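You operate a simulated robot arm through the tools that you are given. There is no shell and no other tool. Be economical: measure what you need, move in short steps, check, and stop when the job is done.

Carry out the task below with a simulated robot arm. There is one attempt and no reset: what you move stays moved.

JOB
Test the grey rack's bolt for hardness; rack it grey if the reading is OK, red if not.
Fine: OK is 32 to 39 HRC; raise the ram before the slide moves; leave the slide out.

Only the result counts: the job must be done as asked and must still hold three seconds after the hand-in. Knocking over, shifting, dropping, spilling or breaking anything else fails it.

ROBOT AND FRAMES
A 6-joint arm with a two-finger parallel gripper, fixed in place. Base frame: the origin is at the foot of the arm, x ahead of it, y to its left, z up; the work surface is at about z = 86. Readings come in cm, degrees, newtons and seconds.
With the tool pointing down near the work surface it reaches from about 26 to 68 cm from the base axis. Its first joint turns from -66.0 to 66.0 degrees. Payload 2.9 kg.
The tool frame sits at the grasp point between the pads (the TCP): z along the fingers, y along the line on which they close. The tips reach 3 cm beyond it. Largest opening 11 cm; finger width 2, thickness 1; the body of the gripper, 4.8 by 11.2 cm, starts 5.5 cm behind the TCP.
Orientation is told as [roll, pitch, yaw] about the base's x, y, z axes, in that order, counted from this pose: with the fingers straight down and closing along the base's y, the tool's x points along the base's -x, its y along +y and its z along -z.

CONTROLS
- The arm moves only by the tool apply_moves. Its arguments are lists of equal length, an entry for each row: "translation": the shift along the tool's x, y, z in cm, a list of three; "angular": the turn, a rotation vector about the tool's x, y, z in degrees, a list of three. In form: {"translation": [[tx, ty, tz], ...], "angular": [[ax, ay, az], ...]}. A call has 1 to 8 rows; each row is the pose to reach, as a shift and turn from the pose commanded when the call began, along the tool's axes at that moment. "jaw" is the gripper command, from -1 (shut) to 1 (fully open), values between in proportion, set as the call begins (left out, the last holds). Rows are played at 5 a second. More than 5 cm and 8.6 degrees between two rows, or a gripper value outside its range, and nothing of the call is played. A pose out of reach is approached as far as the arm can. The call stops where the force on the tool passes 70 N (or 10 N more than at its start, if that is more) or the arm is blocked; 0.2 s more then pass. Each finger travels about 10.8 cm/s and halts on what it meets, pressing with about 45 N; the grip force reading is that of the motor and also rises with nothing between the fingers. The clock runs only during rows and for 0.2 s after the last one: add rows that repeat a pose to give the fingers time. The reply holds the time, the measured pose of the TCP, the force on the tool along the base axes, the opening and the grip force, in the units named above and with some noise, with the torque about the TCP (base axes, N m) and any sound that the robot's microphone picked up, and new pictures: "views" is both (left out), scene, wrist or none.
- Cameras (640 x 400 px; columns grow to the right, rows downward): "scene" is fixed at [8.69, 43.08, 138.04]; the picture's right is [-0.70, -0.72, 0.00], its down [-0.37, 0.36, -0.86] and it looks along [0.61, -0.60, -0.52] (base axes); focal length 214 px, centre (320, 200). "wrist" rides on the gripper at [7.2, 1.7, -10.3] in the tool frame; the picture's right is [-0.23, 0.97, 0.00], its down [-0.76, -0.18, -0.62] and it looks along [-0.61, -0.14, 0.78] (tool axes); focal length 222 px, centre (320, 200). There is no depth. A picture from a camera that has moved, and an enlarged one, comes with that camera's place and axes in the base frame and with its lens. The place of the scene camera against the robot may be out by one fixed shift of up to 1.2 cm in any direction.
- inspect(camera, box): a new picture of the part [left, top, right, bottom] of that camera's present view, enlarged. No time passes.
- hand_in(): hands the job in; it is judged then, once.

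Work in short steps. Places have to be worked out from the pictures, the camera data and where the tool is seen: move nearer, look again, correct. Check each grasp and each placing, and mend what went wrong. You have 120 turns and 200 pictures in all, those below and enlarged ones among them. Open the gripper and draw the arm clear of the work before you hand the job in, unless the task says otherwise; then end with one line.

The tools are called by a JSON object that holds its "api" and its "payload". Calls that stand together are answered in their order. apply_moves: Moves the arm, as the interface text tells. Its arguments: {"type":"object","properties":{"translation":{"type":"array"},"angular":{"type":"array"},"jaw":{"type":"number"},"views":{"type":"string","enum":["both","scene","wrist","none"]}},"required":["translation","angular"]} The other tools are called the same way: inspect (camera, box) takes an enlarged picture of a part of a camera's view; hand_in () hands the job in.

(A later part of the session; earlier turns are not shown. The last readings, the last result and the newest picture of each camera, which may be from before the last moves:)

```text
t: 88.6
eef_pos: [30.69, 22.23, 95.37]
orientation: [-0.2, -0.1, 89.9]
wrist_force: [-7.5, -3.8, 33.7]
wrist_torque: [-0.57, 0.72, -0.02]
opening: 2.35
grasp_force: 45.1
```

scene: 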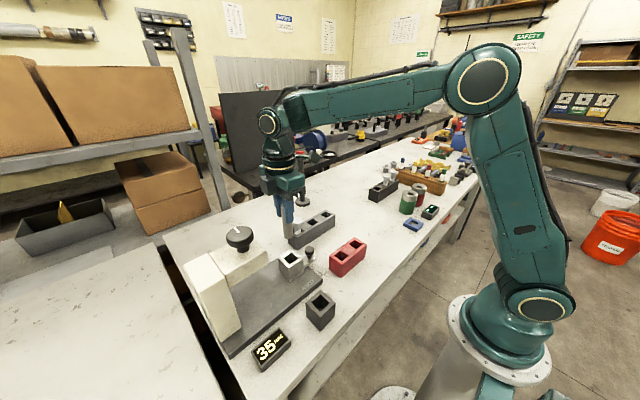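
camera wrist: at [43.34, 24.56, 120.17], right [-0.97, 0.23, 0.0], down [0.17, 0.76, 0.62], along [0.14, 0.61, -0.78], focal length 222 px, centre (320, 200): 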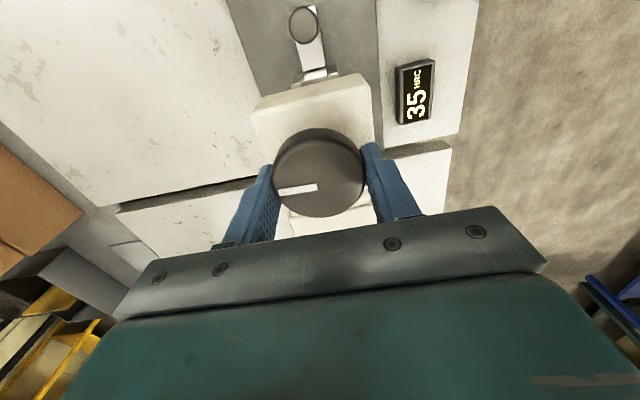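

Floor contact. Easing off slightly, opening and lifting.

{"api": "apply_moves", "payload": {"translation": [[0, 0, -0.2], [0, 0, -0.2]], "angular": [[0, 0, 0], [0, 0, 0]], "views": "none"}}

{"api": "apply_moves", "payload": {"translation": [[0, 0, 0], [0, 0, 0], [0, 0, -4], [0, 0, -8], [0, 0, -12], [0, 0, -15], [0, 0, -15]], "angular": [[0, 0, 0], [0, 0, 0], [0, 0, 0], [0, 0, 0], [0, 0, 0], [0, 0, 0], [0, 0, 0]], "jaw": -0.25, "views": "both"}}

{"api": "inspect", "payload": {"camera": "scene", "box": [250, 190, 370, 310]}}

```text
t: 89.2
eef_pos: [30.65, 22.1, 95.37]
orientation: [-0.1, 0.1, 90.0]
wrist_force: [-0.1, -0.1, 9.1]
wrist_torque: [-0.07, 0.03, -0.01]
opening: 2.37
grasp_force: 44.8
```

```text
t: 90.8
eef_pos: [30.54, 22.3, 110.49]
orientation: [-0.1, 0.0, 90.0]
wrist_force: [0.8, 0.3, 0.6]
wrist_torque: [0.04, 0.03, -0.01]
opening: 4.14
grasp_force: 0.0
camera wrist: at [29.0, 14.94, 120.78], right [-0.97, 0.23, 0.0], down [0.18, 0.76, 0.62], along [0.14, 0.61, -0.78], focal length 222 px, centre (320, 200)
```

scene: 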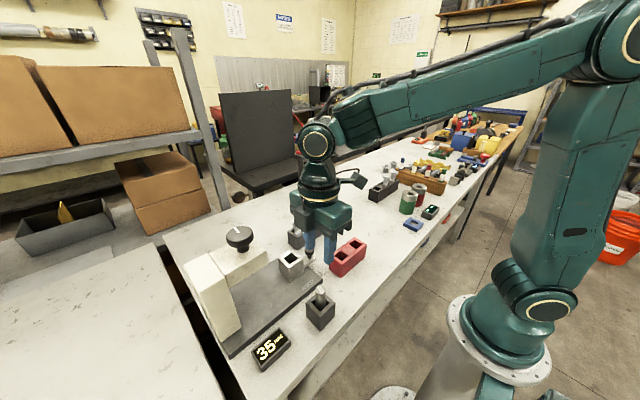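
wrist: 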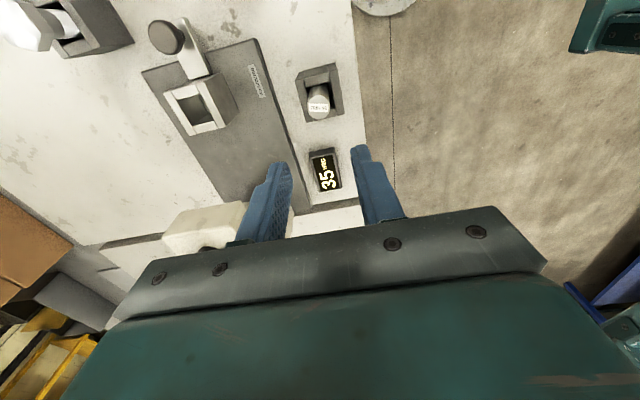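

```text
3.33 times, centred on (310, 250) of scene
camera zoom: at [8.69, 43.08, 138.04], right [-0.7, -0.72, 0.0], down [-0.37, 0.36, -0.86], along [0.61, -0.6, -0.52], focal length 715 px, centre (353, 33)
```

zoom: 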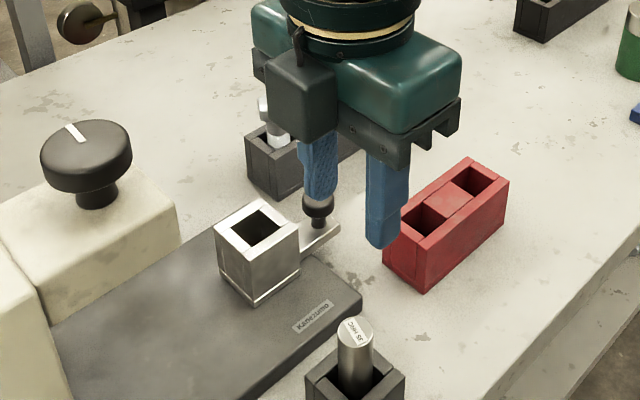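

Reference returned to its block. Now moving above the bolt in the grey rack at about (56, 9).

{"api": "apply_moves", "payload": {"translation": [[2.2, -4, 0], [4.4, -8, 0], [6.6, -12, 0], [8.8, -16, 0], [11, -20, 0], [13.1, -24, 0], [13.1, -25.2, 0], [13.1, -25.2, 0]], "angular": [[0, 0, 0], [0, 0, 0], [0, 0, 0], [0, 0, 0], [0, 0, 0], [0, 0, 0], [0, 0, 0], [0, 0, 0]], "jaw": 0, "views": "wrist"}}

{"api": "inspect", "payload": {"camera": "wrist", "box": [220, 0, 420, 200]}}

```text
t: 92.6
eef_pos: [55.85, 9.11, 110.32]
orientation: [-0.1, 0.0, 90.0]
wrist_force: [-0.1, 0.2, -0.3]
wrist_torque: [0.02, 0.02, 0.02]
opening: 5.5
grasp_force: 0.0
camera wrist: at [54.18, 1.82, 120.68], right [-0.97, 0.23, 0.0], down [0.18, 0.76, 0.62], along [0.14, 0.61, -0.78], focal length 222 px, centre (320, 200)
```

wrist: 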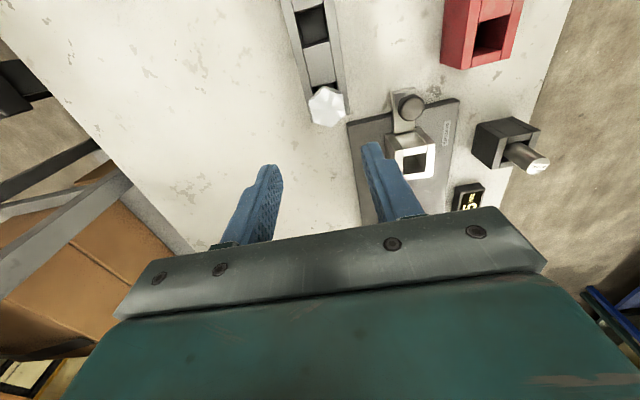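

```text
2.00 times, centred on (320, 100) of wrist
camera zoom: at [54.18, 1.82, 120.68], right [-0.97, 0.23, 0.0], down [0.18, 0.76, 0.62], along [0.14, 0.61, -0.78], focal length 444 px, centre (320, 400)
```

zoom: 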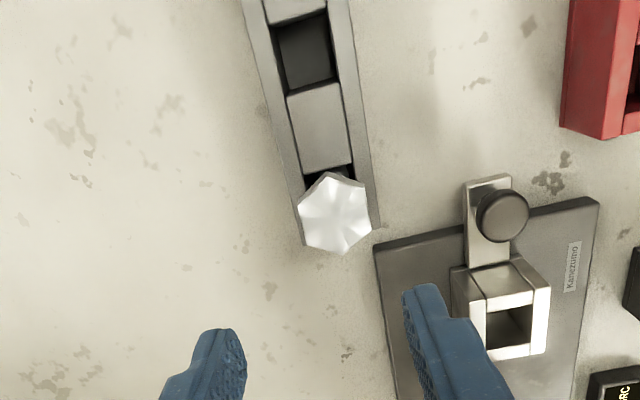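

Bolt at about (54.95, 9.1), head top ≈95.5, with flats facing ±x. Descending toward it.

{"api": "apply_moves", "payload": {"translation": [[0, 0.9, 3], [0, 0.9, 7], [0, 0.9, 10.5], [0, 0.9, 10.5]], "angular": [[0, 0, 0], [0, 0, 0], [0, 0, 0], [0, 0, 0]], "views": "none"}}

{"api": "inspect", "payload": {"camera": "wrist", "box": [220, 40, 420, 240]}}

{"api": "inspect", "payload": {"camera": "scene", "box": [270, 180, 350, 260]}}

```text
t: 93.6
eef_pos: [54.87, 9.18, 99.92]
orientation: [-0.1, 0.1, 90.1]
wrist_force: [-0.4, 0.3, -0.2]
wrist_torque: [0.04, -0.03, -0.06]
opening: 5.53
grasp_force: 0.0
```

```text
2.00 times, centred on (320, 140) of wrist
camera zoom: at [53.21, 1.92, 110.2], right [-0.97, 0.23, 0.0], down [0.18, 0.76, 0.62], along [0.14, 0.61, -0.78], focal length 444 px, centre (320, 320)
```

zoom: 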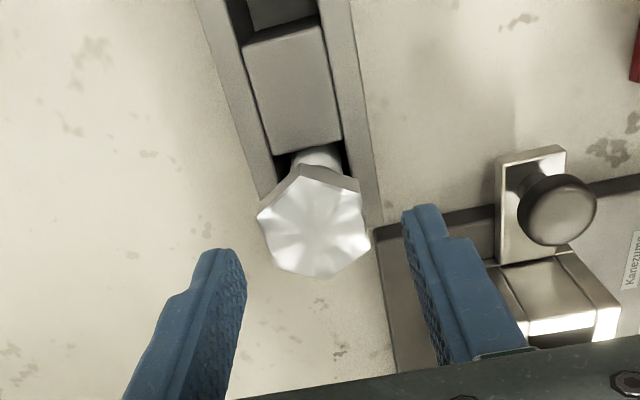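

```text
5.00 times, centred on (310, 220) of scene
camera zoom: at [8.69, 43.08, 138.04], right [-0.7, -0.72, 0.0], down [-0.37, 0.36, -0.86], along [0.61, -0.6, -0.52], focal length 1072 px, centre (370, 100)
```

zoom: 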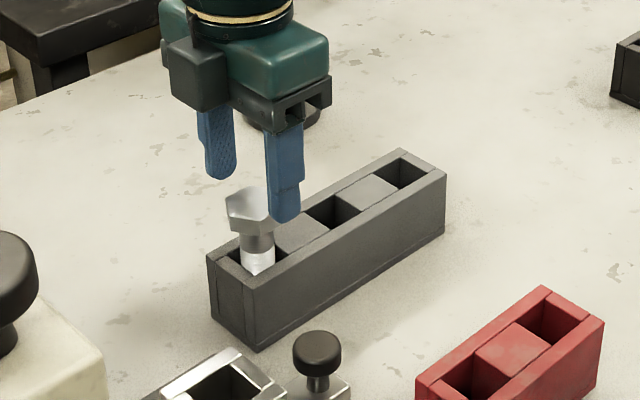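

Head top 95.56 at (54.95, 8.95), flats along y. Descending 4.1 and gripping the head flats.

{"api": "apply_moves", "payload": {"translation": [[0.15, 0, 2], [0.15, 0, 4.1], [0.15, 0, 4.1]], "angular": [[0, 0, 0], [0, 0, 0], [0, 0, 0]], "views": "none"}}

{"api": "apply_moves", "payload": {"translation": [[0, 0, 0], [0, 0, 0], [0, 0, 0]], "angular": [[0, 0, 0], [0, 0, 0], [0, 0, 0]], "jaw": -1, "views": "none"}}

{"api": "inspect", "payload": {"camera": "scene", "box": [280, 190, 340, 250]}}

```text
t: 94.4
eef_pos: [54.76, 9.2, 95.79]
orientation: [-0.1, 0.1, 90.1]
wrist_force: [0.3, -0.9, -0.3]
wrist_torque: [-0.02, -0.01, 0.03]
opening: 5.49
grasp_force: 0.1
```

```text
t: 95.2
eef_pos: [54.82, 9.16, 95.84]
orientation: [-0.1, 0.0, 90.0]
wrist_force: [1.0, -0.6, 0.2]
wrist_torque: [0.0, -0.1, -0.01]
opening: 3.58
grasp_force: 44.6
```

```text
6.67 times, centred on (310, 220) of scene
camera zoom: at [8.69, 43.08, 138.04], right [-0.7, -0.72, 0.0], down [-0.37, 0.36, -0.86], along [0.61, -0.6, -0.52], focal length 1430 px, centre (387, 67)
```

zoom: 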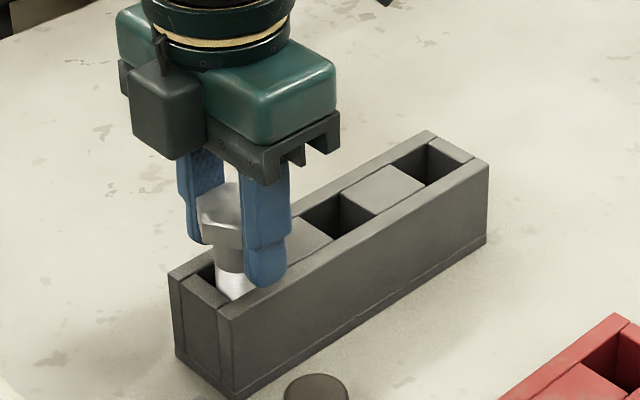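

Gripped at 3.58. Lifting straight up and checking the bolt.

{"api": "apply_moves", "payload": {"translation": [[0, 0, -2], [0, 0, -4], [0, 0, -8], [0, 0, -12], [0, 0, -14], [0, 0, -14]], "angular": [[0, 0, 0], [0, 0, 0], [0, 0, 0], [0, 0, 0], [0, 0, 0], [0, 0, 0]], "views": "none"}}

{"api": "inspect", "payload": {"camera": "scene", "box": [270, 150, 350, 250]}}

{"api": "inspect", "payload": {"camera": "wrist", "box": [220, 0, 460, 220]}}

```text
t: 96.6
eef_pos: [54.8, 8.87, 110.02]
orientation: [-0.1, -0.1, 89.9]
wrist_force: [-0.2, 0.2, -3.0]
wrist_torque: [0.01, 0.01, 0.02]
opening: 3.56
grasp_force: 44.8
```

```text
4.00 times, centred on (310, 200) of scene
camera zoom: at [8.69, 43.08, 138.04], right [-0.7, -0.72, 0.0], down [-0.37, 0.36, -0.86], along [0.61, -0.6, -0.52], focal length 858 px, centre (360, 200)
```

zoom: 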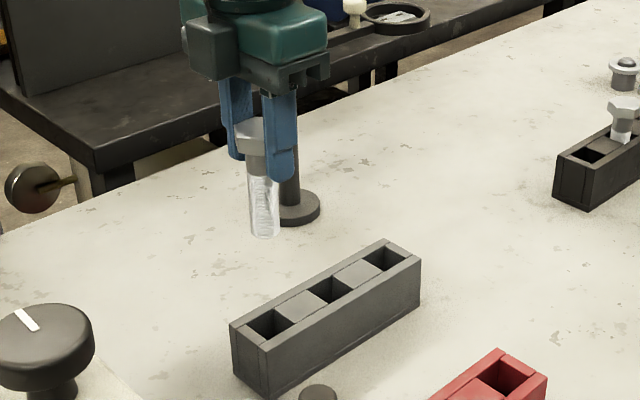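

```text
1.82 times, centred on (340, 110) of wrist
camera zoom: at [53.21, 1.67, 120.33], right [-0.97, 0.23, 0.0], down [0.18, 0.76, 0.62], along [0.14, 0.61, -0.78], focal length 404 px, centre (284, 364)
```

zoom: 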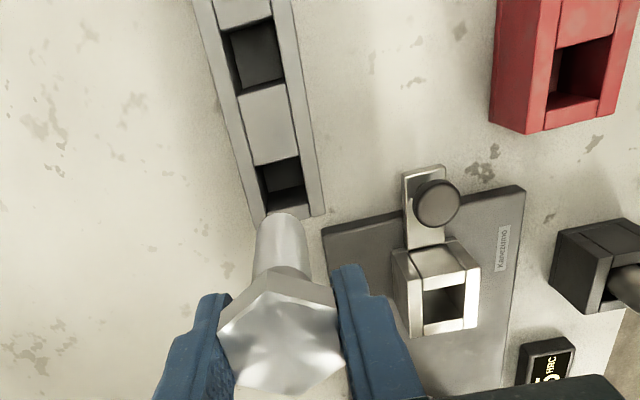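

Bolt hangs straight (shank ~1.9 dia). Carrying it above the nest.

{"api": "apply_moves", "payload": {"translation": [[-2.7, 2.5, 0], [-5.4, 5, 0], [-8.1, 7.5, 0], [-10.8, 9.9, 0], [-10.8, 9.9, 3], [-10.8, 9.9, 5.5], [-10.8, 9.9, 5.5]], "angular": [[0, 0, 0], [0, 0, 0], [0, 0, 0], [0, 0, 0], [0, 0, 0], [0, 0, 0], [0, 0, 0]], "views": "none"}}

{"api": "inspect", "payload": {"camera": "wrist", "box": [260, 60, 380, 180]}}

{"api": "inspect", "payload": {"camera": "scene", "box": [265, 225, 325, 285]}}

```text
t: 98.2
eef_pos: [44.91, 19.73, 104.35]
orientation: [-0.1, 0.0, 90.0]
wrist_force: [0.2, 0.1, -4.2]
wrist_torque: [-0.01, -0.02, 0.0]
opening: 3.58
grasp_force: 44.9
```

```text
3.33 times, centred on (320, 120) of wrist
camera zoom: at [43.27, 12.42, 114.69], right [-0.97, 0.23, 0.0], down [0.18, 0.76, 0.62], along [0.14, 0.61, -0.78], focal length 740 px, centre (320, 467)
```

zoom: 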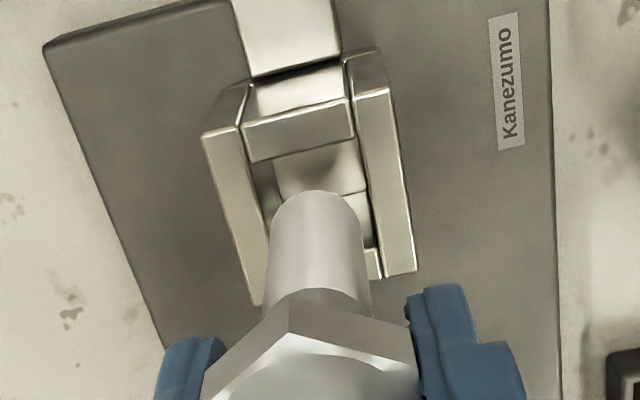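

```text
6.67 times, centred on (295, 255) of scene
camera zoom: at [8.69, 43.08, 138.04], right [-0.7, -0.72, 0.0], down [-0.37, 0.36, -0.86], along [0.61, -0.6, -0.52], focal length 1430 px, centre (487, -167)
```

zoom: 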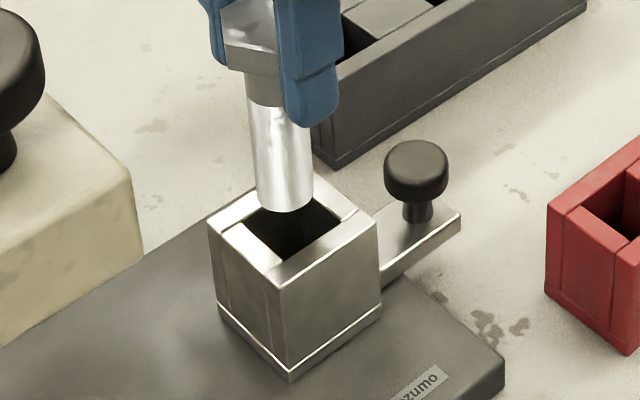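

Well centred with ~0.5 clearance all round. Lowering into the nest.

{"api": "apply_moves", "payload": {"translation": [[0.08, 0, 1], [0.08, 0, 2], [0.08, 0, 3], [0.08, 0, 3]], "angular": [[0, 0, 0], [0, 0, 0], [0, 0, 0], [0, 0, 0]], "views": "none"}}

{"api": "inspect", "payload": {"camera": "scene", "box": [265, 225, 325, 285]}}

```text
t: 99.2
eef_pos: [45.05, 19.73, 101.35]
orientation: [-0.1, 0.0, 90.0]
wrist_force: [0.5, -1.0, -3.6]
wrist_torque: [0.01, 0.0, 0.0]
opening: 3.59
grasp_force: 44.5
```

```text
6.67 times, centred on (295, 255) of scene
camera zoom: at [8.69, 43.08, 138.04], right [-0.7, -0.72, 0.0], down [-0.37, 0.36, -0.86], along [0.61, -0.6, -0.52], focal length 1430 px, centre (487, -167)
```

zoom: 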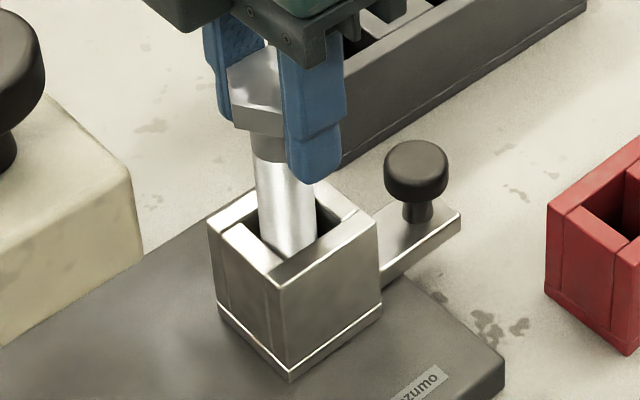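

Inserted; continuing to floor contact.

{"api": "apply_moves", "payload": {"translation": [[0, 0, 1], [0, 0, 2], [0, 0, 2.8], [0, 0, 2.8]], "angular": [[0, 0, 0], [0, 0, 0], [0, 0, 0], [0, 0, 0]], "views": "none"}}

{"api": "apply_moves", "payload": {"translation": [[0, 0, 0.3], [0, 0, 0.6], [0, 0, 0.6]], "angular": [[0, 0, 0], [0, 0, 0], [0, 0, 0]], "views": "none"}}

```text
t: 100.2
eef_pos: [45.0, 19.56, 98.6]
orientation: [-0.1, 0.0, 90.0]
wrist_force: [-0.1, 0.7, -4.2]
wrist_torque: [0.01, 0.0, -0.01]
opening: 3.6
grasp_force: 45.3
```

```text
t: 101.0
eef_pos: [45.0, 19.68, 97.92]
orientation: [-0.2, 0.0, 90.0]
wrist_force: [-0.4, -1.1, 0.3]
wrist_torque: [-0.1, 0.05, 0.02]
opening: 3.57
grasp_force: 44.6
```

Seated. Opening, rising, then going to the slide knob with tilt as before.

{"api": "apply_moves", "payload": {"translation": [[0, 0, 0], [0, 0, 0], [0, 0, -3.5], [0, 0, -7], [0, 0, -10.3], [0, 0, -10.3]], "angular": [[0, 0, 0], [0, 0, 0], [0, 0, 0], [0, 0, 0], [0, 0, 0], [0, 0, 0]], "jaw": 0, "views": "none"}}

{"api": "apply_moves", "payload": {"translation": [[2, 0, 0], [4, 0, 0], [6, 0, 0], [7.6, 0, 3], [7.6, 0, 7], [7.6, 0, 11], [7.6, 0, 12.5], [7.6, 0, 12.5]], "angular": [[0, -4, 0], [0, -8, 0], [0, -12, 0], [0, -12, 0], [0, -12, 0], [0, -12, 0], [0, -12, 0], [0, -12, 0]], "jaw": -0.2, "views": "scene"}}

{"api": "inspect", "payload": {"camera": "wrist", "box": [240, 80, 400, 240]}}

{"api": "inspect", "payload": {"camera": "scene", "box": [250, 210, 330, 290]}}

```text
t: 102.4
eef_pos: [45.06, 19.59, 108.27]
orientation: [-0.1, -0.1, 90.0]
wrist_force: [0.1, 0.2, -0.4]
wrist_torque: [-0.02, 0.01, -0.03]
opening: 5.49
grasp_force: 0.0
```

```text
t: 104.2
eef_pos: [45.02, 12.11, 95.77]
orientation: [-0.1, -12.0, 90.0]
wrist_force: [-0.8, 0.0, -0.1]
wrist_torque: [0.0, 0.0, 0.0]
opening: 4.41
grasp_force: 0.2
```

scene: 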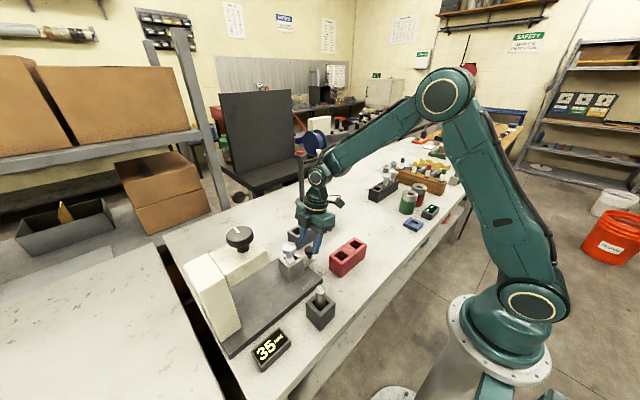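

```text
2.50 times, centred on (320, 160) of wrist
camera zoom: at [43.36, 2.82, 104.37], right [-0.97, 0.22, 0.05], down [0.18, 0.62, 0.77], along [0.14, 0.76, -0.64], focal length 555 px, centre (320, 300)
```

zoom: 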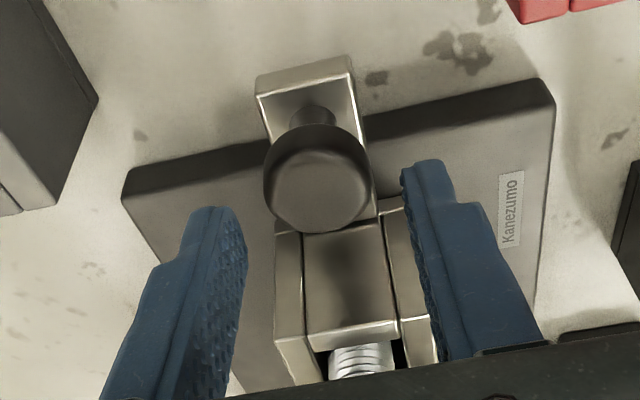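

```text
5.00 times, centred on (290, 250) of scene
camera zoom: at [8.69, 43.08, 138.04], right [-0.7, -0.72, 0.0], down [-0.37, 0.36, -0.86], along [0.61, -0.6, -0.52], focal length 1072 px, centre (470, -50)
```

zoom: 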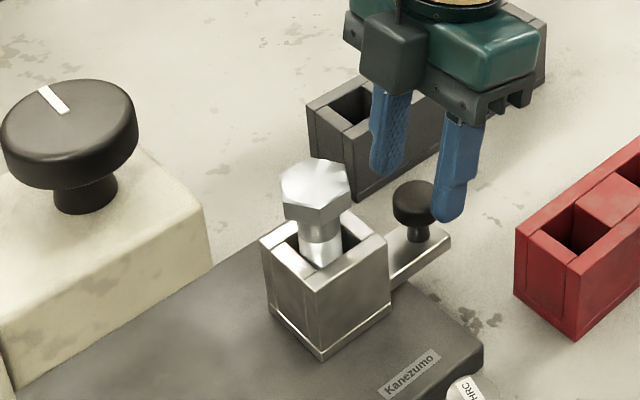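

Bolt stands in the nest. Lowering onto the slide knob, gripping, and pushing it in.

{"api": "apply_moves", "payload": {"translation": [[0.25, 0, 1.2], [0.51, 0, 2.4], [0.51, 0, 2.4]], "angular": [[0, 0, 0], [0, 0, 0], [0, 0, 0]], "views": "none"}}

{"api": "apply_moves", "payload": {"translation": [[0, 0, 0], [0, 0, 0], [0, 0, 0]], "angular": [[0, 0, 0], [0, 0, 0], [0, 0, 0]], "jaw": -0.7, "views": "none"}}

{"api": "apply_moves", "payload": {"translation": [[-1.2, 0.05, 0.26], [-2.4, 0.05, 0.52], [-3.6, 0.05, 0.77], [-4.8, 0.05, 1.03], [-6, 0.05, 1.28], [-7, 0.05, 1.49], [-8, 0.05, 1.7], [-8, 0.05, 1.7]], "angular": [[0, 0, 0], [0, 0, 0], [0, 0, 0], [0, 0, 0], [0, 0, 0], [0, 0, 0], [0, 0, 0], [0, 0, 0]], "views": "none"}}

{"api": "inspect", "payload": {"camera": "scene", "box": [210, 210, 310, 310]}}

```text
t: 105.0
eef_pos: [44.91, 12.01, 93.37]
orientation: [-0.1, -12.0, 90.1]
wrist_force: [0.1, -0.1, -0.1]
wrist_torque: [0.03, -0.01, 0.01]
opening: 4.42
grasp_force: 0.0
```

```text
t: 105.8
eef_pos: [44.99, 12.07, 93.26]
orientation: [-0.2, -12.0, 90.0]
wrist_force: [0.5, -0.4, -3.6]
wrist_torque: [0.0, -0.04, 0.03]
opening: 2.93
grasp_force: 45.2
```

```text
t: 107.6
eef_pos: [44.92, 20.29, 93.27]
orientation: [-0.2, -12.0, 90.0]
wrist_force: [11.5, 1.6, -1.7]
wrist_torque: [0.06, -0.29, -0.17]
opening: 2.93
grasp_force: 44.6
```

```text
4.00 times, centred on (260, 260) of scene
camera zoom: at [8.72, 43.08, 138.04], right [-0.7, -0.72, 0.0], down [-0.37, 0.36, -0.86], along [0.61, -0.6, -0.52], focal length 858 px, centre (560, -40)
```

zoom: 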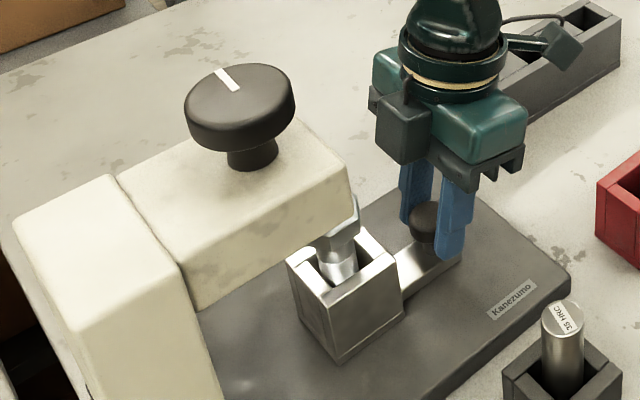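

Bolt passes under the head freely. Pushing on to the end stop.

{"api": "apply_moves", "payload": {"translation": [[-1, -0.08, 0.21], [-2, -0.08, 0.42], [-3, -0.08, 0.64], [-3.65, -0.08, 0.77], [-3.65, -0.08, 0.77]], "angular": [[0, 0, 0], [0, 0, 0], [0, 0, 0], [0, 0, 0], [0, 0, 0]], "views": "none"}}

{"api": "apply_moves", "payload": {"translation": [[-0.2, 0, 0.05], [-0.4, 0, 0.1], [-0.4, 0, 0.1]], "angular": [[0, 0, 0], [0, 0, 0], [0, 0, 0]], "views": "none"}}

```text
t: 108.8
eef_pos: [44.94, 24.06, 93.33]
orientation: [-0.1, -12.0, 90.2]
wrist_force: [-12.1, -5.4, 25.8]
wrist_torque: [-0.24, 0.32, 0.22]
opening: 2.94
grasp_force: 45.0
```

```text
t: 109.6
eef_pos: [44.98, 24.15, 93.14]
orientation: [0.2, -11.7, 89.8]
wrist_force: [-12.9, -28.2, 26.0]
wrist_torque: [-0.41, 0.26, 0.11]
opening: 2.97
grasp_force: 45.2
```

At the stop. Releasing, retreating, and then going over the ram knob.

{"api": "apply_moves", "payload": {"translation": [[0.25, 0, 0], [0.25, 0, 0]], "angular": [[0, 0, 0], [0, 0, 0]], "views": "none"}}

{"api": "apply_moves", "payload": {"translation": [[0, 0, 0], [0, 0, 0], [-0.5, 0, -2.5], [0.7, 0, -5.7], [1.5, 0, -10], [2, 0, -14], [2, 0, -14]], "angular": [[0, 0, 0], [0, 0, 0], [0, 0, 0], [0, 0, 0], [0, 0, 0], [0, 0, 0], [0, 0, 0]], "jaw": -0.2, "views": "none"}}

{"api": "apply_moves", "payload": {"translation": [[-0.6, 0, -2.9], [-1.25, 0, -5.9], [-1.87, 0, -8.8], [-5.78, 0, -7.97], [-9.69, 0, -7.14], [-13.85, 0, -6.25], [-13.85, 0, -6.25]], "angular": [[0, 4, 0], [0, 8, 0], [0, 12, 0], [0, 12, 0], [0, 12, 0], [0, 12, 0], [0, 12, 0]], "jaw": 0.45, "views": "scene"}}

{"api": "inspect", "payload": {"camera": "wrist", "box": [200, 60, 440, 240]}}

```text
t: 110.2
eef_pos: [44.94, 24.14, 93.21]
orientation: [0.0, -12.0, 90.2]
wrist_force: [-7.6, -17.3, 18.7]
wrist_torque: [-1.06, 0.22, -0.02]
opening: 2.92
grasp_force: 45.1
```

```text
t: 111.8
eef_pos: [45.2, 19.28, 106.54]
orientation: [-0.1, -12.0, 90.1]
wrist_force: [-0.6, -0.4, -0.3]
wrist_torque: [0.01, 0.02, 0.02]
opening: 4.44
grasp_force: 0.1
```

```text
t: 113.4
eef_pos: [45.14, 31.66, 115.46]
orientation: [0.0, 0.0, 90.0]
wrist_force: [-0.4, 0.4, -0.9]
wrist_torque: [0.02, 0.01, 0.0]
opening: 7.97
grasp_force: 0.0
```

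scene: 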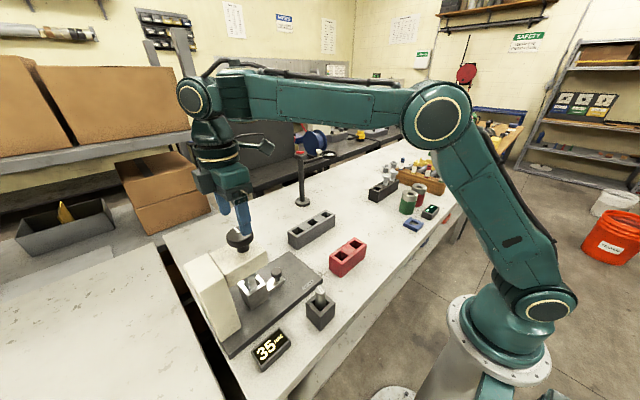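

```text
2.22 times, centred on (320, 150) of wrist
camera zoom: at [43.5, 24.36, 125.76], right [-0.97, 0.23, 0.0], down [0.18, 0.76, 0.62], along [0.14, 0.61, -0.78], focal length 494 px, centre (320, 311)
```

zoom: 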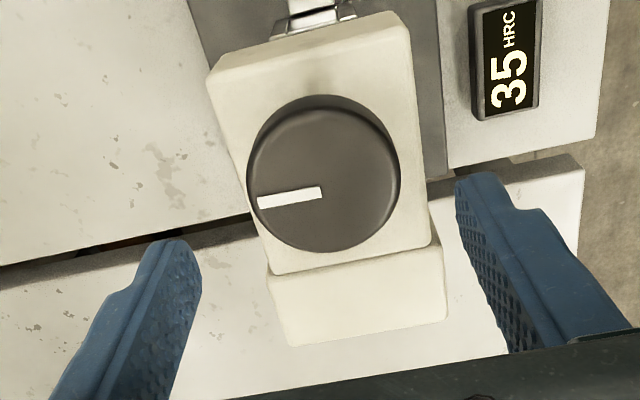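

Positioned over the knob. Lowering 5.5, gripping, and turning clockwise 64°.

{"api": "apply_moves", "payload": {"translation": [[-0.05, 0.05, 2.7], [-0.05, 0.05, 5.5], [-0.05, 0.05, 5.5]], "angular": [[0, 0, 0], [0, 0, 0], [0, 0, 0]], "views": "none"}}

{"api": "apply_moves", "payload": {"translation": [[0, 0, 0], [0, 0, 0], [0, 0, 0]], "angular": [[0, 0, 0], [0, 0, 0], [0, 0, 0]], "jaw": -0.3, "views": "none"}}

{"api": "apply_moves", "payload": {"translation": [[0, 0, 0], [0, 0, 0], [0, 0, 0], [0, 0, 0], [0, 0, 0], [0, 0, 0], [0, 0, 0], [0, 0, 0]], "angular": [[0, 0, 8], [0, 0, 16], [0, 0, 24], [0, 0, 32], [0, 0, 40], [0, 0, 48], [0, 0, 56], [0, 0, 64]], "views": "none"}}

```text
t: 114.2
eef_pos: [44.91, 31.57, 109.79]
orientation: [-0.2, 0.0, 90.1]
wrist_force: [0.5, -0.9, -0.3]
wrist_torque: [-0.02, 0.04, -0.02]
opening: 7.98
grasp_force: 0.1
```

```text
t: 115.0
eef_pos: [44.98, 31.67, 109.97]
orientation: [-0.1, 0.0, 90.1]
wrist_force: [-0.8, -0.1, -2.2]
wrist_torque: [0.1, -0.12, -0.06]
opening: 5.34
grasp_force: 45.2
```

```text
t: 116.8
eef_pos: [45.06, 31.65, 109.88]
orientation: [0.0, 0.0, 25.7]
wrist_force: [9.8, -6.2, -18.4]
wrist_torque: [0.25, -0.72, 0.07]
opening: 5.34
grasp_force: 45.3
```

Little lateral force. Continuing to the same ~176° total.

{"api": "apply_moves", "payload": {"translation": [[0, -0.05, 0.1], [0, -0.05, 0.15], [0, -0.05, 0.15], [0, -0.05, 0.15], [0, -0.05, 0.15], [0, -0.05, 0.15], [0, -0.05, 0.15], [0, -0.05, 0.15]], "angular": [[0, 0, 8], [0, 0, 16], [0, 0, 24], [0, 0, 32], [0, 0, 40], [0, 0, 48], [0, 0, 56], [0, 0, 64]], "views": "none"}}

{"api": "apply_moves", "payload": {"translation": [[0, 0, 0], [0, 0, 0], [0, 0, 0], [0, 0, 0], [0, 0, 0], [0, 0, 0], [0, 0, 0], [0, 0, 0]], "angular": [[0, 0, 8], [0, 0, 16], [0, 0, 24], [0, 0, 32], [0, 0, 40], [0, 0, 48], [0, 0, 48], [0, 0, 48]], "views": "none"}}

{"api": "inspect", "payload": {"camera": "scene", "box": [200, 200, 310, 370]}}

```text
t: 118.6
eef_pos: [45.17, 31.44, 109.88]
orientation: [0.3, 0.0, -38.3]
wrist_force: [13.4, -18.1, 10.3]
wrist_torque: [-0.47, -0.24, 0.05]
opening: 5.35
grasp_force: 45.3
```

```text
t: 120.4
eef_pos: [45.02, 31.46, 109.79]
orientation: [0.0, 0.0, -86.1]
wrist_force: [-0.8, -25.9, 8.5]
wrist_torque: [-0.35, 0.08, -0.12]
opening: 5.34
grasp_force: 45.2
```

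```text
2.35 times, centred on (255, 285) of scene
camera zoom: at [8.67, 42.99, 138.08], right [-0.7, -0.72, 0.0], down [-0.37, 0.36, -0.86], along [0.61, -0.6, -0.52], focal length 505 px, centre (473, 0)
```

zoom: 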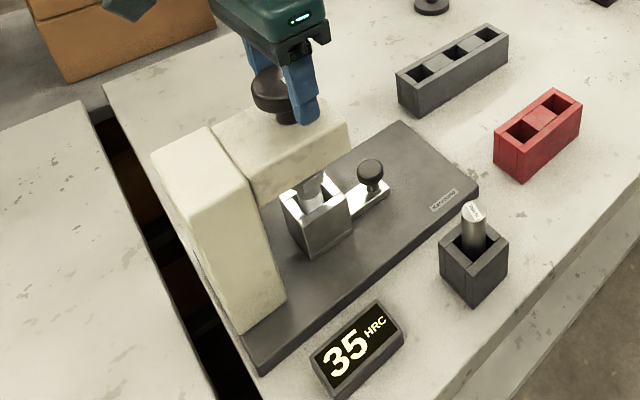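

Still showing 35, which could be stale. Dwelling a moment to see whether it updates.

{"api": "apply_moves", "payload": {"translation": [[0, 0, 0], [0, 0, 0], [0, 0, 0], [0, 0, 0], [0, 0, 0], [0, 0, 0], [0, 0, 0], [0, 0, 0]], "angular": [[0, 0, 0], [0, 0, 0], [0, 0, 0], [0, 0, 0], [0, 0, 0], [0, 0, 0], [0, 0, 0], [0, 0, 0]], "views": "none"}}

{"api": "inspect", "payload": {"camera": "scene", "box": [250, 320, 300, 365]}}

```text
t: 122.2
eef_pos: [45.0, 31.53, 110.03]
orientation: [-0.1, -0.1, -86.0]
wrist_force: [-2.4, -26.6, -0.1]
wrist_torque: [-0.35, 0.05, 0.05]
opening: 5.33
grasp_force: 44.8
```

```text
8.89 times, centred on (275, 342) of scene
camera zoom: at [8.68, 42.99, 138.07], right [-0.7, -0.72, 0.0], down [-0.37, 0.36, -0.86], along [0.61, -0.6, -0.52], focal length 1906 px, centre (720, -1067)
```

zoom: 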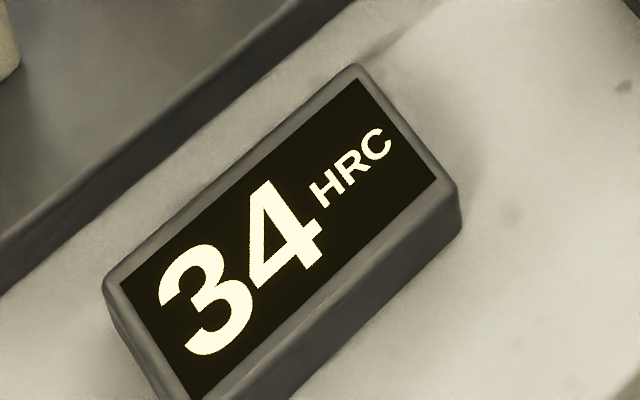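

The bolt reads 34 HRC on a tester verified true, so it is OK and goes in the grey rack. Raising the ram by turning back counter‑clockwise.

{"api": "apply_moves", "payload": {"translation": [[-0.2, 0.02, 0], [-0.2, 0.04, 0], [-0.19, 0.05, 0], [-0.18, 0.07, 0], [-0.17, 0.08, 0], [-0.16, 0.09, 0], [-0.15, 0.1, 0], [-0.13, 0.11, 0]], "angular": [[0, 0, -8], [0, 0, -16], [0, 0, -24], [0, 0, -32], [0, 0, -40], [0, 0, -48], [0, 0, -56], [0, 0, -64]], "views": "none"}}

{"api": "apply_moves", "payload": {"translation": [[0, 0.02, 0], [0, 0.03, 0], [0, 0.05, 0], [0.02, 0.06, 0], [0.03, 0.08, 0], [0.04, 0.09, 0], [0.05, 0.1, 0], [0.07, 0.11, 0]], "angular": [[0, 0, -8], [0, 0, -16], [0, 0, -24], [0, 0, -32], [0, 0, -40], [0, 0, -48], [0, 0, -56], [0, 0, -64]], "views": "none"}}

{"api": "apply_moves", "payload": {"translation": [[0, 0.02, 0], [0, 0.03, 0], [0, 0.05, 0], [0.02, 0.06, 0], [0.03, 0.08, 0], [0.04, 0.09, 0], [0.04, 0.09, 0]], "angular": [[0, 0, -8], [0, 0, -16], [0, 0, -24], [0, 0, -32], [0, 0, -40], [0, 0, -48], [0, 0, -48]], "views": "wrist"}}

```text
t: 124.0
eef_pos: [44.97, 31.45, 109.85]
orientation: [-0.1, -0.1, -21.7]
wrist_force: [-20.1, -0.1, 5.6]
wrist_torque: [0.17, 0.03, -0.16]
opening: 5.32
grasp_force: 45.5
```

```text
t: 125.8
eef_pos: [45.08, 31.59, 109.83]
orientation: [-0.1, 0.0, 42.1]
wrist_force: [-19.7, 0.8, 10.9]
wrist_torque: [-0.28, 0.66, -0.16]
opening: 5.34
grasp_force: 44.7
```

```text
t: 127.4
eef_pos: [44.98, 31.5, 109.83]
orientation: [-0.1, 0.0, 90.2]
wrist_force: [-17.2, 1.7, 6.5]
wrist_torque: [-0.27, 0.33, 0.03]
opening: 5.33
grasp_force: 45.8
camera wrist: at [43.37, 24.29, 120.2], right [-0.97, 0.22, 0.0], down [0.17, 0.76, 0.62], along [0.14, 0.61, -0.78], focal length 222 px, centre (320, 200)
```

wrist: 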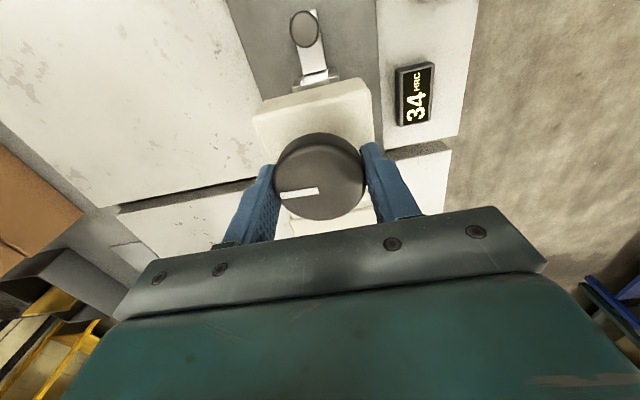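

Ram back up, reading 34. Releasing and verifying the mark.

{"api": "apply_moves", "payload": {"translation": [[0, 0.1, 0], [0, 0.1, 0], [0, 0.1, -2.6], [0, 0.1, -4.7], [0, 0.1, -4.7]], "angular": [[0, 0, 0], [0, 0, 0], [0, 0, 0], [0, 0, 0], [0, 0, 0]], "jaw": 0.45, "views": "none"}}

{"api": "inspect", "payload": {"camera": "wrist", "box": [200, 60, 440, 240]}}

{"api": "apply_moves", "payload": {"translation": [[3, 0, -1], [6, 0, -1], [9, 0, -1], [12.1, 0, 1], [12.1, 0, 4], [12.1, 0, 8], [12.1, 0, 8]], "angular": [[0, 0, 0], [0, 0, 0], [0, 0, 0], [0, -4, 0], [0, -8, 0], [0, -12, 0], [0, -12, 0]], "jaw": -0.2, "views": "none"}}

{"api": "inspect", "payload": {"camera": "wrist", "box": [240, 80, 400, 240]}}

```text
t: 128.6
eef_pos: [44.81, 31.68, 114.61]
orientation: [0.0, 0.0, 90.0]
wrist_force: [-0.4, -0.1, 0.3]
wrist_torque: [0.0, -0.01, -0.01]
opening: 7.98
grasp_force: 0.1
```

```text
2.22 times, centred on (320, 150) of wrist
camera zoom: at [43.22, 24.41, 124.97], right [-0.97, 0.23, 0.0], down [0.18, 0.76, 0.62], along [0.14, 0.61, -0.78], focal length 494 px, centre (320, 311)
```

zoom: 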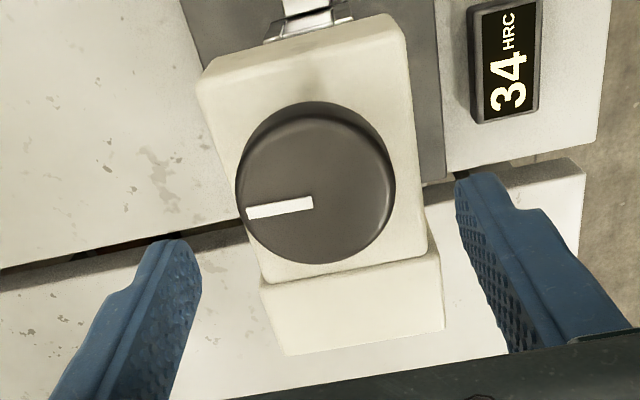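

```text
t: 130.2
eef_pos: [44.88, 19.62, 106.68]
orientation: [-0.1, -12.1, 90.1]
wrist_force: [-0.8, -0.4, 0.1]
wrist_torque: [0.01, -0.01, -0.05]
opening: 4.43
grasp_force: 0.1
```

```text
2.50 times, centred on (320, 160) of wrist
camera zoom: at [43.22, 10.33, 115.23], right [-0.97, 0.22, 0.05], down [0.18, 0.61, 0.77], along [0.14, 0.76, -0.64], focal length 555 px, centre (320, 300)
```

zoom: 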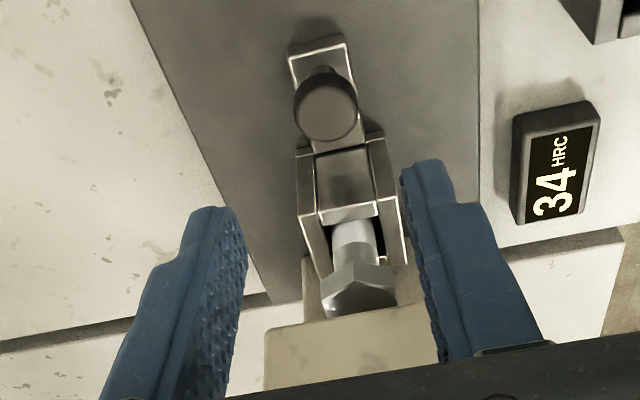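

Mark correct. Descending to the slide knob, gripping, and pulling the slide out.

{"api": "apply_moves", "payload": {"translation": [[-0.3, -0.1, 4], [-1.1, -0.1, 8.3], [-2.1, -0.1, 11.5], [-1.6, -0.1, 13.9], [-1.6, -0.1, 13.9]], "angular": [[0, 0, 0], [0, 0, 0], [0, 0, 0], [0, 0, 0], [0, 0, 0]], "views": "none"}}

{"api": "apply_moves", "payload": {"translation": [[0, 0, 0], [0, 0, 0], [0, 0, 0]], "angular": [[0, 0, 0], [0, 0, 0], [0, 0, 0]], "jaw": -0.7, "views": "none"}}

{"api": "inspect", "payload": {"camera": "scene", "box": [210, 210, 310, 310]}}

```text
t: 131.4
eef_pos: [44.97, 23.97, 93.31]
orientation: [-0.1, -12.0, 90.0]
wrist_force: [0.5, 0.3, -0.3]
wrist_torque: [-0.01, 0.04, -0.02]
opening: 4.39
grasp_force: 0.2
```

```text
t: 132.2
eef_pos: [44.93, 24.14, 93.23]
orientation: [-0.1, -12.0, 90.0]
wrist_force: [6.5, 1.2, -6.9]
wrist_torque: [0.2, -0.18, -0.01]
opening: 2.94
grasp_force: 44.9
```

```text
4.00 times, centred on (260, 260) of scene
camera zoom: at [8.71, 43.09, 138.04], right [-0.7, -0.72, 0.0], down [-0.37, 0.36, -0.86], along [0.61, -0.6, -0.52], focal length 858 px, centre (560, -40)
```

zoom: 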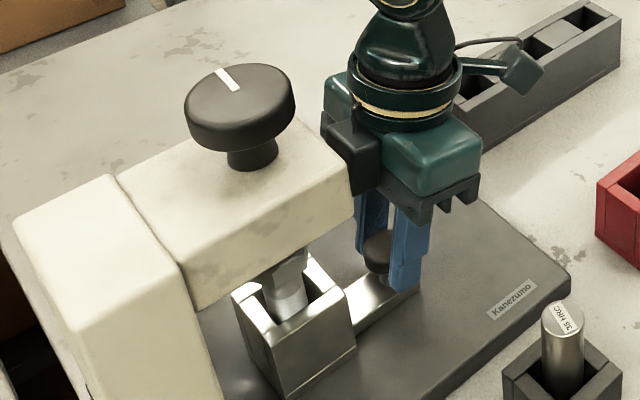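

Gripped. Pulling the slide out to its outer stop.

{"api": "apply_moves", "payload": {"translation": [[1.5, -0.05, -0.32], [3, -0.05, -0.64], [4.5, -0.05, -0.96], [5.9, -0.05, -1.25], [7.3, -0.05, -1.55], [8.8, -0.05, -1.87], [8.8, -0.05, -1.87]], "angular": [[0, 0, 0], [0, 0, 0], [0, 0, 0], [0, 0, 0], [0, 0, 0], [0, 0, 0], [0, 0, 0]], "views": "none"}}

{"api": "apply_moves", "payload": {"translation": [[1, 0, -0.21], [2, 0, -0.42], [2.85, 0, -0.6], [3.2, 0, -0.67], [3.2, 0, -0.67]], "angular": [[0, 0, 0], [0, 0, 0], [0, 0, 0], [0, 0, 0], [0, 0, 0]], "views": "none"}}

```text
t: 133.8
eef_pos: [44.94, 15.05, 93.37]
orientation: [0.0, -12.0, 90.1]
wrist_force: [-11.1, -2.2, 17.1]
wrist_torque: [0.75, 0.21, 0.22]
opening: 2.93
grasp_force: 45.2
```

```text
t: 135.0
eef_pos: [45.07, 12.1, 93.29]
orientation: [0.1, -12.2, 90.4]
wrist_force: [-5.9, 29.3, -9.7]
wrist_torque: [-0.31, -0.02, 0.01]
opening: 2.94
grasp_force: 45.3
```

At the outer stop. Releasing, levelling and moving above the bolt in the nest.

{"api": "apply_moves", "payload": {"translation": [[-0.25, 0, 0], [-0.25, 0, 0], [-0.25, 0, 0]], "angular": [[0, 0, 0], [0, 0, 0], [0, 0, 0]], "jaw": -0.2, "views": "none"}}

{"api": "apply_moves", "payload": {"translation": [[-0.83, 0, -3.9], [-1.66, 0, -7.8], [-2.3, 0, -10.8], [-2.3, 0, -10.8], [-2.3, 0, -10.8], [-6, 0, -10], [-9.8, 0, -9.2], [-9.8, 0, -9.2]], "angular": [[0, 0, 0], [0, 0, 0], [0, 4, 0], [0, 8, 0], [0, 12, 0], [0, 12, 0], [0, 12, 0], [0, 12, 0]], "jaw": 0, "views": "none"}}

{"api": "inspect", "payload": {"camera": "wrist", "box": [240, 60, 400, 220]}}

{"api": "inspect", "payload": {"camera": "scene", "box": [240, 200, 340, 300]}}

```text
t: 135.8
eef_pos: [45.03, 11.98, 93.43]
orientation: [-0.1, -12.0, 90.1]
wrist_force: [-0.5, -0.4, -0.4]
wrist_torque: [0.03, -0.01, 0.0]
opening: 4.41
grasp_force: 0.1
```

```text
t: 137.6
eef_pos: [45.17, 19.82, 104.41]
orientation: [-0.2, 0.0, 90.1]
wrist_force: [0.4, 0.4, 0.2]
wrist_torque: [0.0, 0.02, 0.02]
opening: 5.49
grasp_force: 0.1
```

```text
2.50 times, centred on (320, 140) of wrist
camera zoom: at [43.54, 12.46, 114.67], right [-0.97, 0.23, 0.0], down [0.18, 0.76, 0.62], along [0.14, 0.61, -0.78], focal length 555 px, centre (320, 350)
```

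zoom: 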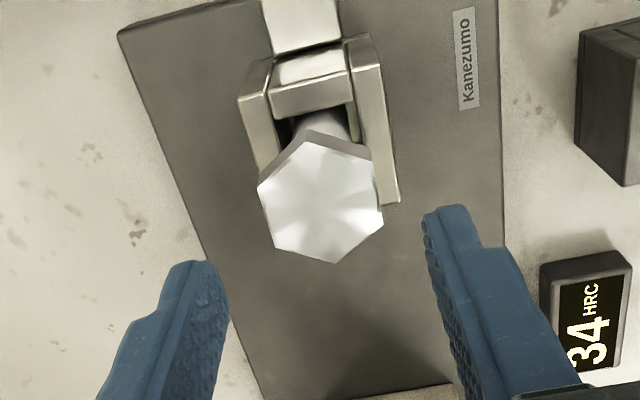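

```text
4.00 times, centred on (290, 250) of scene
camera zoom: at [8.69, 43.08, 138.04], right [-0.7, -0.72, 0.0], down [-0.37, 0.36, -0.86], along [0.61, -0.6, -0.52], focal length 858 px, centre (440, 0)
```

zoom: 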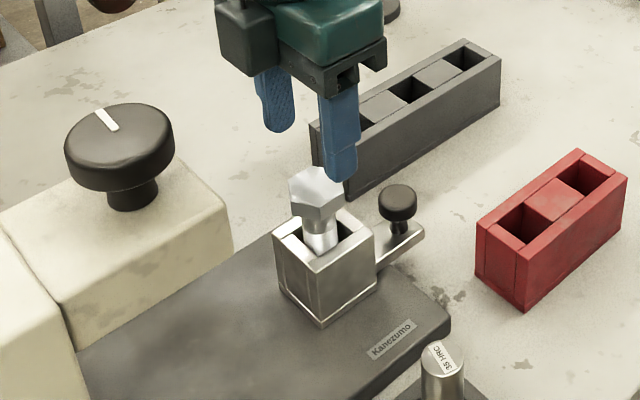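

Bolt centred at (45.1, 19.75). Descending, gripping the flats and lifting.

{"api": "apply_moves", "payload": {"translation": [[-0.08, 0.1, 3.5], [-0.08, 0.1, 6.5], [-0.08, 0.1, 6.5]], "angular": [[0, 0, 0], [0, 0, 0], [0, 0, 0]], "views": "none"}}

{"api": "apply_moves", "payload": {"translation": [[0, 0, 0], [0, 0, 0], [0, 0, 0]], "angular": [[0, 0, 0], [0, 0, 0], [0, 0, 0]], "jaw": -1, "views": "none"}}

{"api": "apply_moves", "payload": {"translation": [[0, 0, -2], [0, 0, -4], [0, 0, -8], [0, 0, -12], [0, 0, -12]], "angular": [[0, 0, 0], [0, 0, 0], [0, 0, 0], [0, 0, 0], [0, 0, 0]], "views": "none"}}

{"api": "inspect", "payload": {"camera": "scene", "box": [240, 170, 340, 290]}}

```text
t: 138.4
eef_pos: [45.18, 19.8, 97.93]
orientation: [-0.1, 0.0, 90.0]
wrist_force: [0.1, 0.1, 0.1]
wrist_torque: [0.02, -0.01, -0.01]
opening: 5.48
grasp_force: 0.1
```

```text
t: 139.2
eef_pos: [45.14, 19.87, 97.95]
orientation: [0.0, 0.1, 90.0]
wrist_force: [0.7, 0.9, 0.0]
wrist_torque: [0.0, -0.05, -0.01]
opening: 3.59
grasp_force: 45.1
```

```text
t: 140.4
eef_pos: [44.88, 19.67, 109.96]
orientation: [0.0, -0.1, 90.0]
wrist_force: [0.7, 0.6, -3.9]
wrist_torque: [0.03, 0.02, 0.01]
opening: 3.58
grasp_force: 45.0
```

```text
3.33 times, centred on (290, 230) of scene
camera zoom: at [8.69, 43.08, 138.04], right [-0.7, -0.72, 0.0], down [-0.37, 0.36, -0.86], along [0.61, -0.6, -0.52], focal length 715 px, centre (420, 100)
```

zoom: 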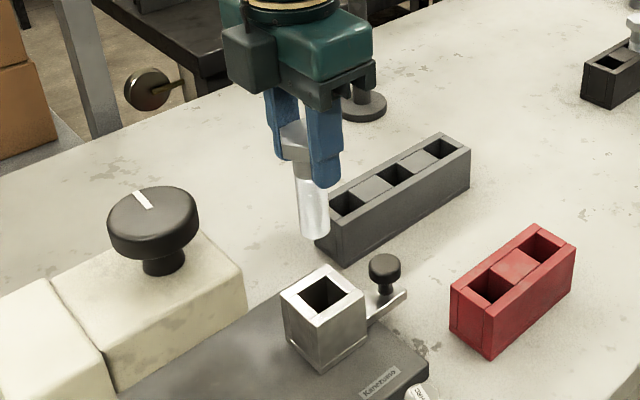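

Bolt retrieved. Carrying it back above its slot in the grey rack at (54.85, 9.05).

{"api": "apply_moves", "payload": {"translation": [[2.7, -2.5, 0], [5.4, -5, 0], [8.1, -7.5, 0], [10.7, -9.77, 0], [10.7, -9.77, 3.5], [10.7, -9.77, 7.5], [10.7, -9.77, 7.5]], "angular": [[0, 0, 0], [0, 0, 0], [0, 0, 0], [0, 0, 0], [0, 0, 0], [0, 0, 0], [0, 0, 0]], "views": "none"}}

{"api": "inspect", "payload": {"camera": "wrist", "box": [260, 60, 380, 180]}}

{"api": "inspect", "payload": {"camera": "scene", "box": [280, 190, 340, 250]}}

```text
t: 142.0
eef_pos: [54.92, 8.96, 102.3]
orientation: [0.0, 0.0, 90.1]
wrist_force: [0.2, 0.0, -3.7]
wrist_torque: [0.0, 0.01, 0.0]
opening: 3.58
grasp_force: 44.8
```

```text
3.33 times, centred on (320, 120) of wrist
camera zoom: at [53.26, 1.57, 112.68], right [-0.97, 0.23, 0.0], down [0.18, 0.76, 0.62], along [0.14, 0.61, -0.78], focal length 740 px, centre (320, 467)
```

zoom: 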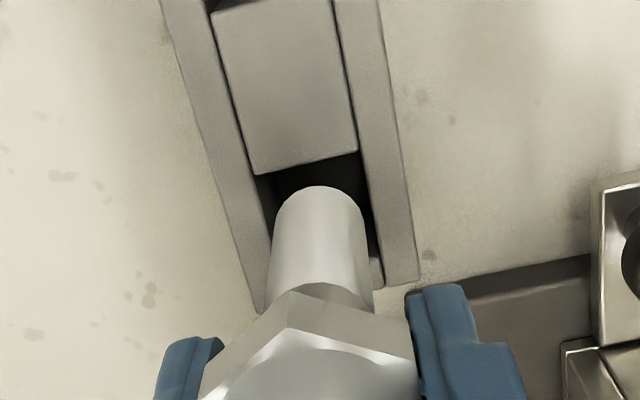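

```text
6.67 times, centred on (310, 220) of scene
camera zoom: at [8.69, 43.08, 138.04], right [-0.7, -0.72, 0.0], down [-0.37, 0.36, -0.86], along [0.61, -0.6, -0.52], focal length 1430 px, centre (387, 67)
```

zoom: 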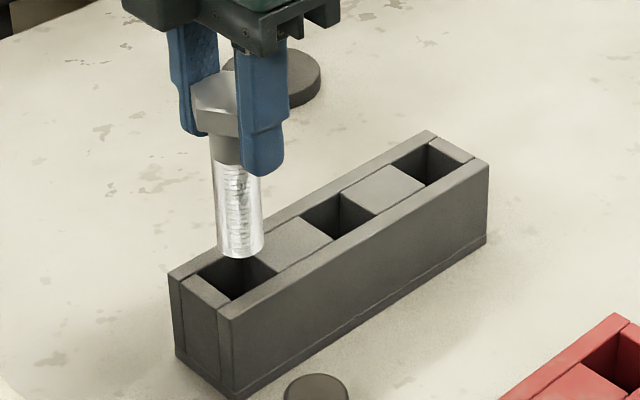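

Views differ a little on y; lowering 1.2 closer to the rim to recheck.

{"api": "apply_moves", "payload": {"translation": [[0, 0, 0.6], [0, 0, 1.2], [0, 0, 1.2]], "angular": [[0, 0, 0], [0, 0, 0], [0, 0, 0]], "views": "none"}}

{"api": "inspect", "payload": {"camera": "wrist", "box": [270, 70, 370, 170]}}

{"api": "inspect", "payload": {"camera": "scene", "box": [285, 205, 325, 245]}}

```text
t: 142.8
eef_pos: [54.85, 8.93, 101.22]
orientation: [-0.1, -0.1, 90.0]
wrist_force: [-0.8, -0.3, -3.6]
wrist_torque: [0.01, 0.0, 0.03]
opening: 3.57
grasp_force: 44.6
```

```text
4.00 times, centred on (320, 120) of wrist
camera zoom: at [53.18, 1.64, 111.49], right [-0.97, 0.23, 0.0], down [0.18, 0.76, 0.62], along [0.14, 0.61, -0.78], focal length 888 px, centre (320, 520)
```

zoom: 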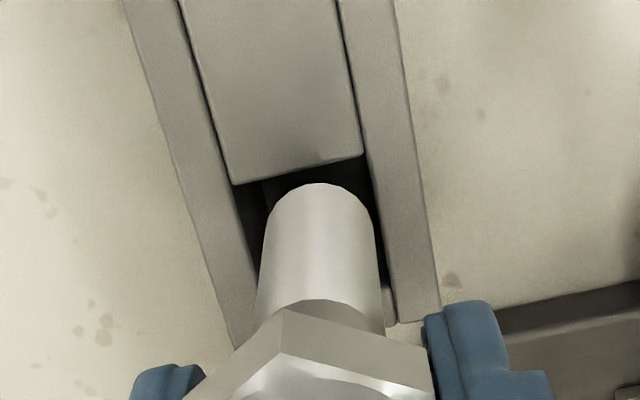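

```text
10.00 times, centred on (305, 225) of scene
camera zoom: at [8.69, 43.08, 138.04], right [-0.7, -0.72, 0.0], down [-0.37, 0.36, -0.86], along [0.61, -0.6, -0.52], focal length 2145 px, centre (470, -50)
```

zoom: 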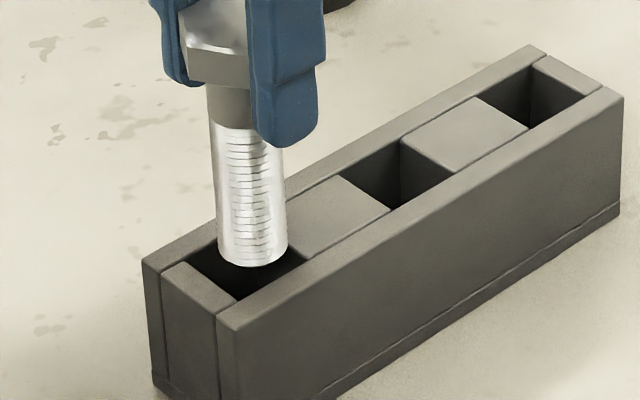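

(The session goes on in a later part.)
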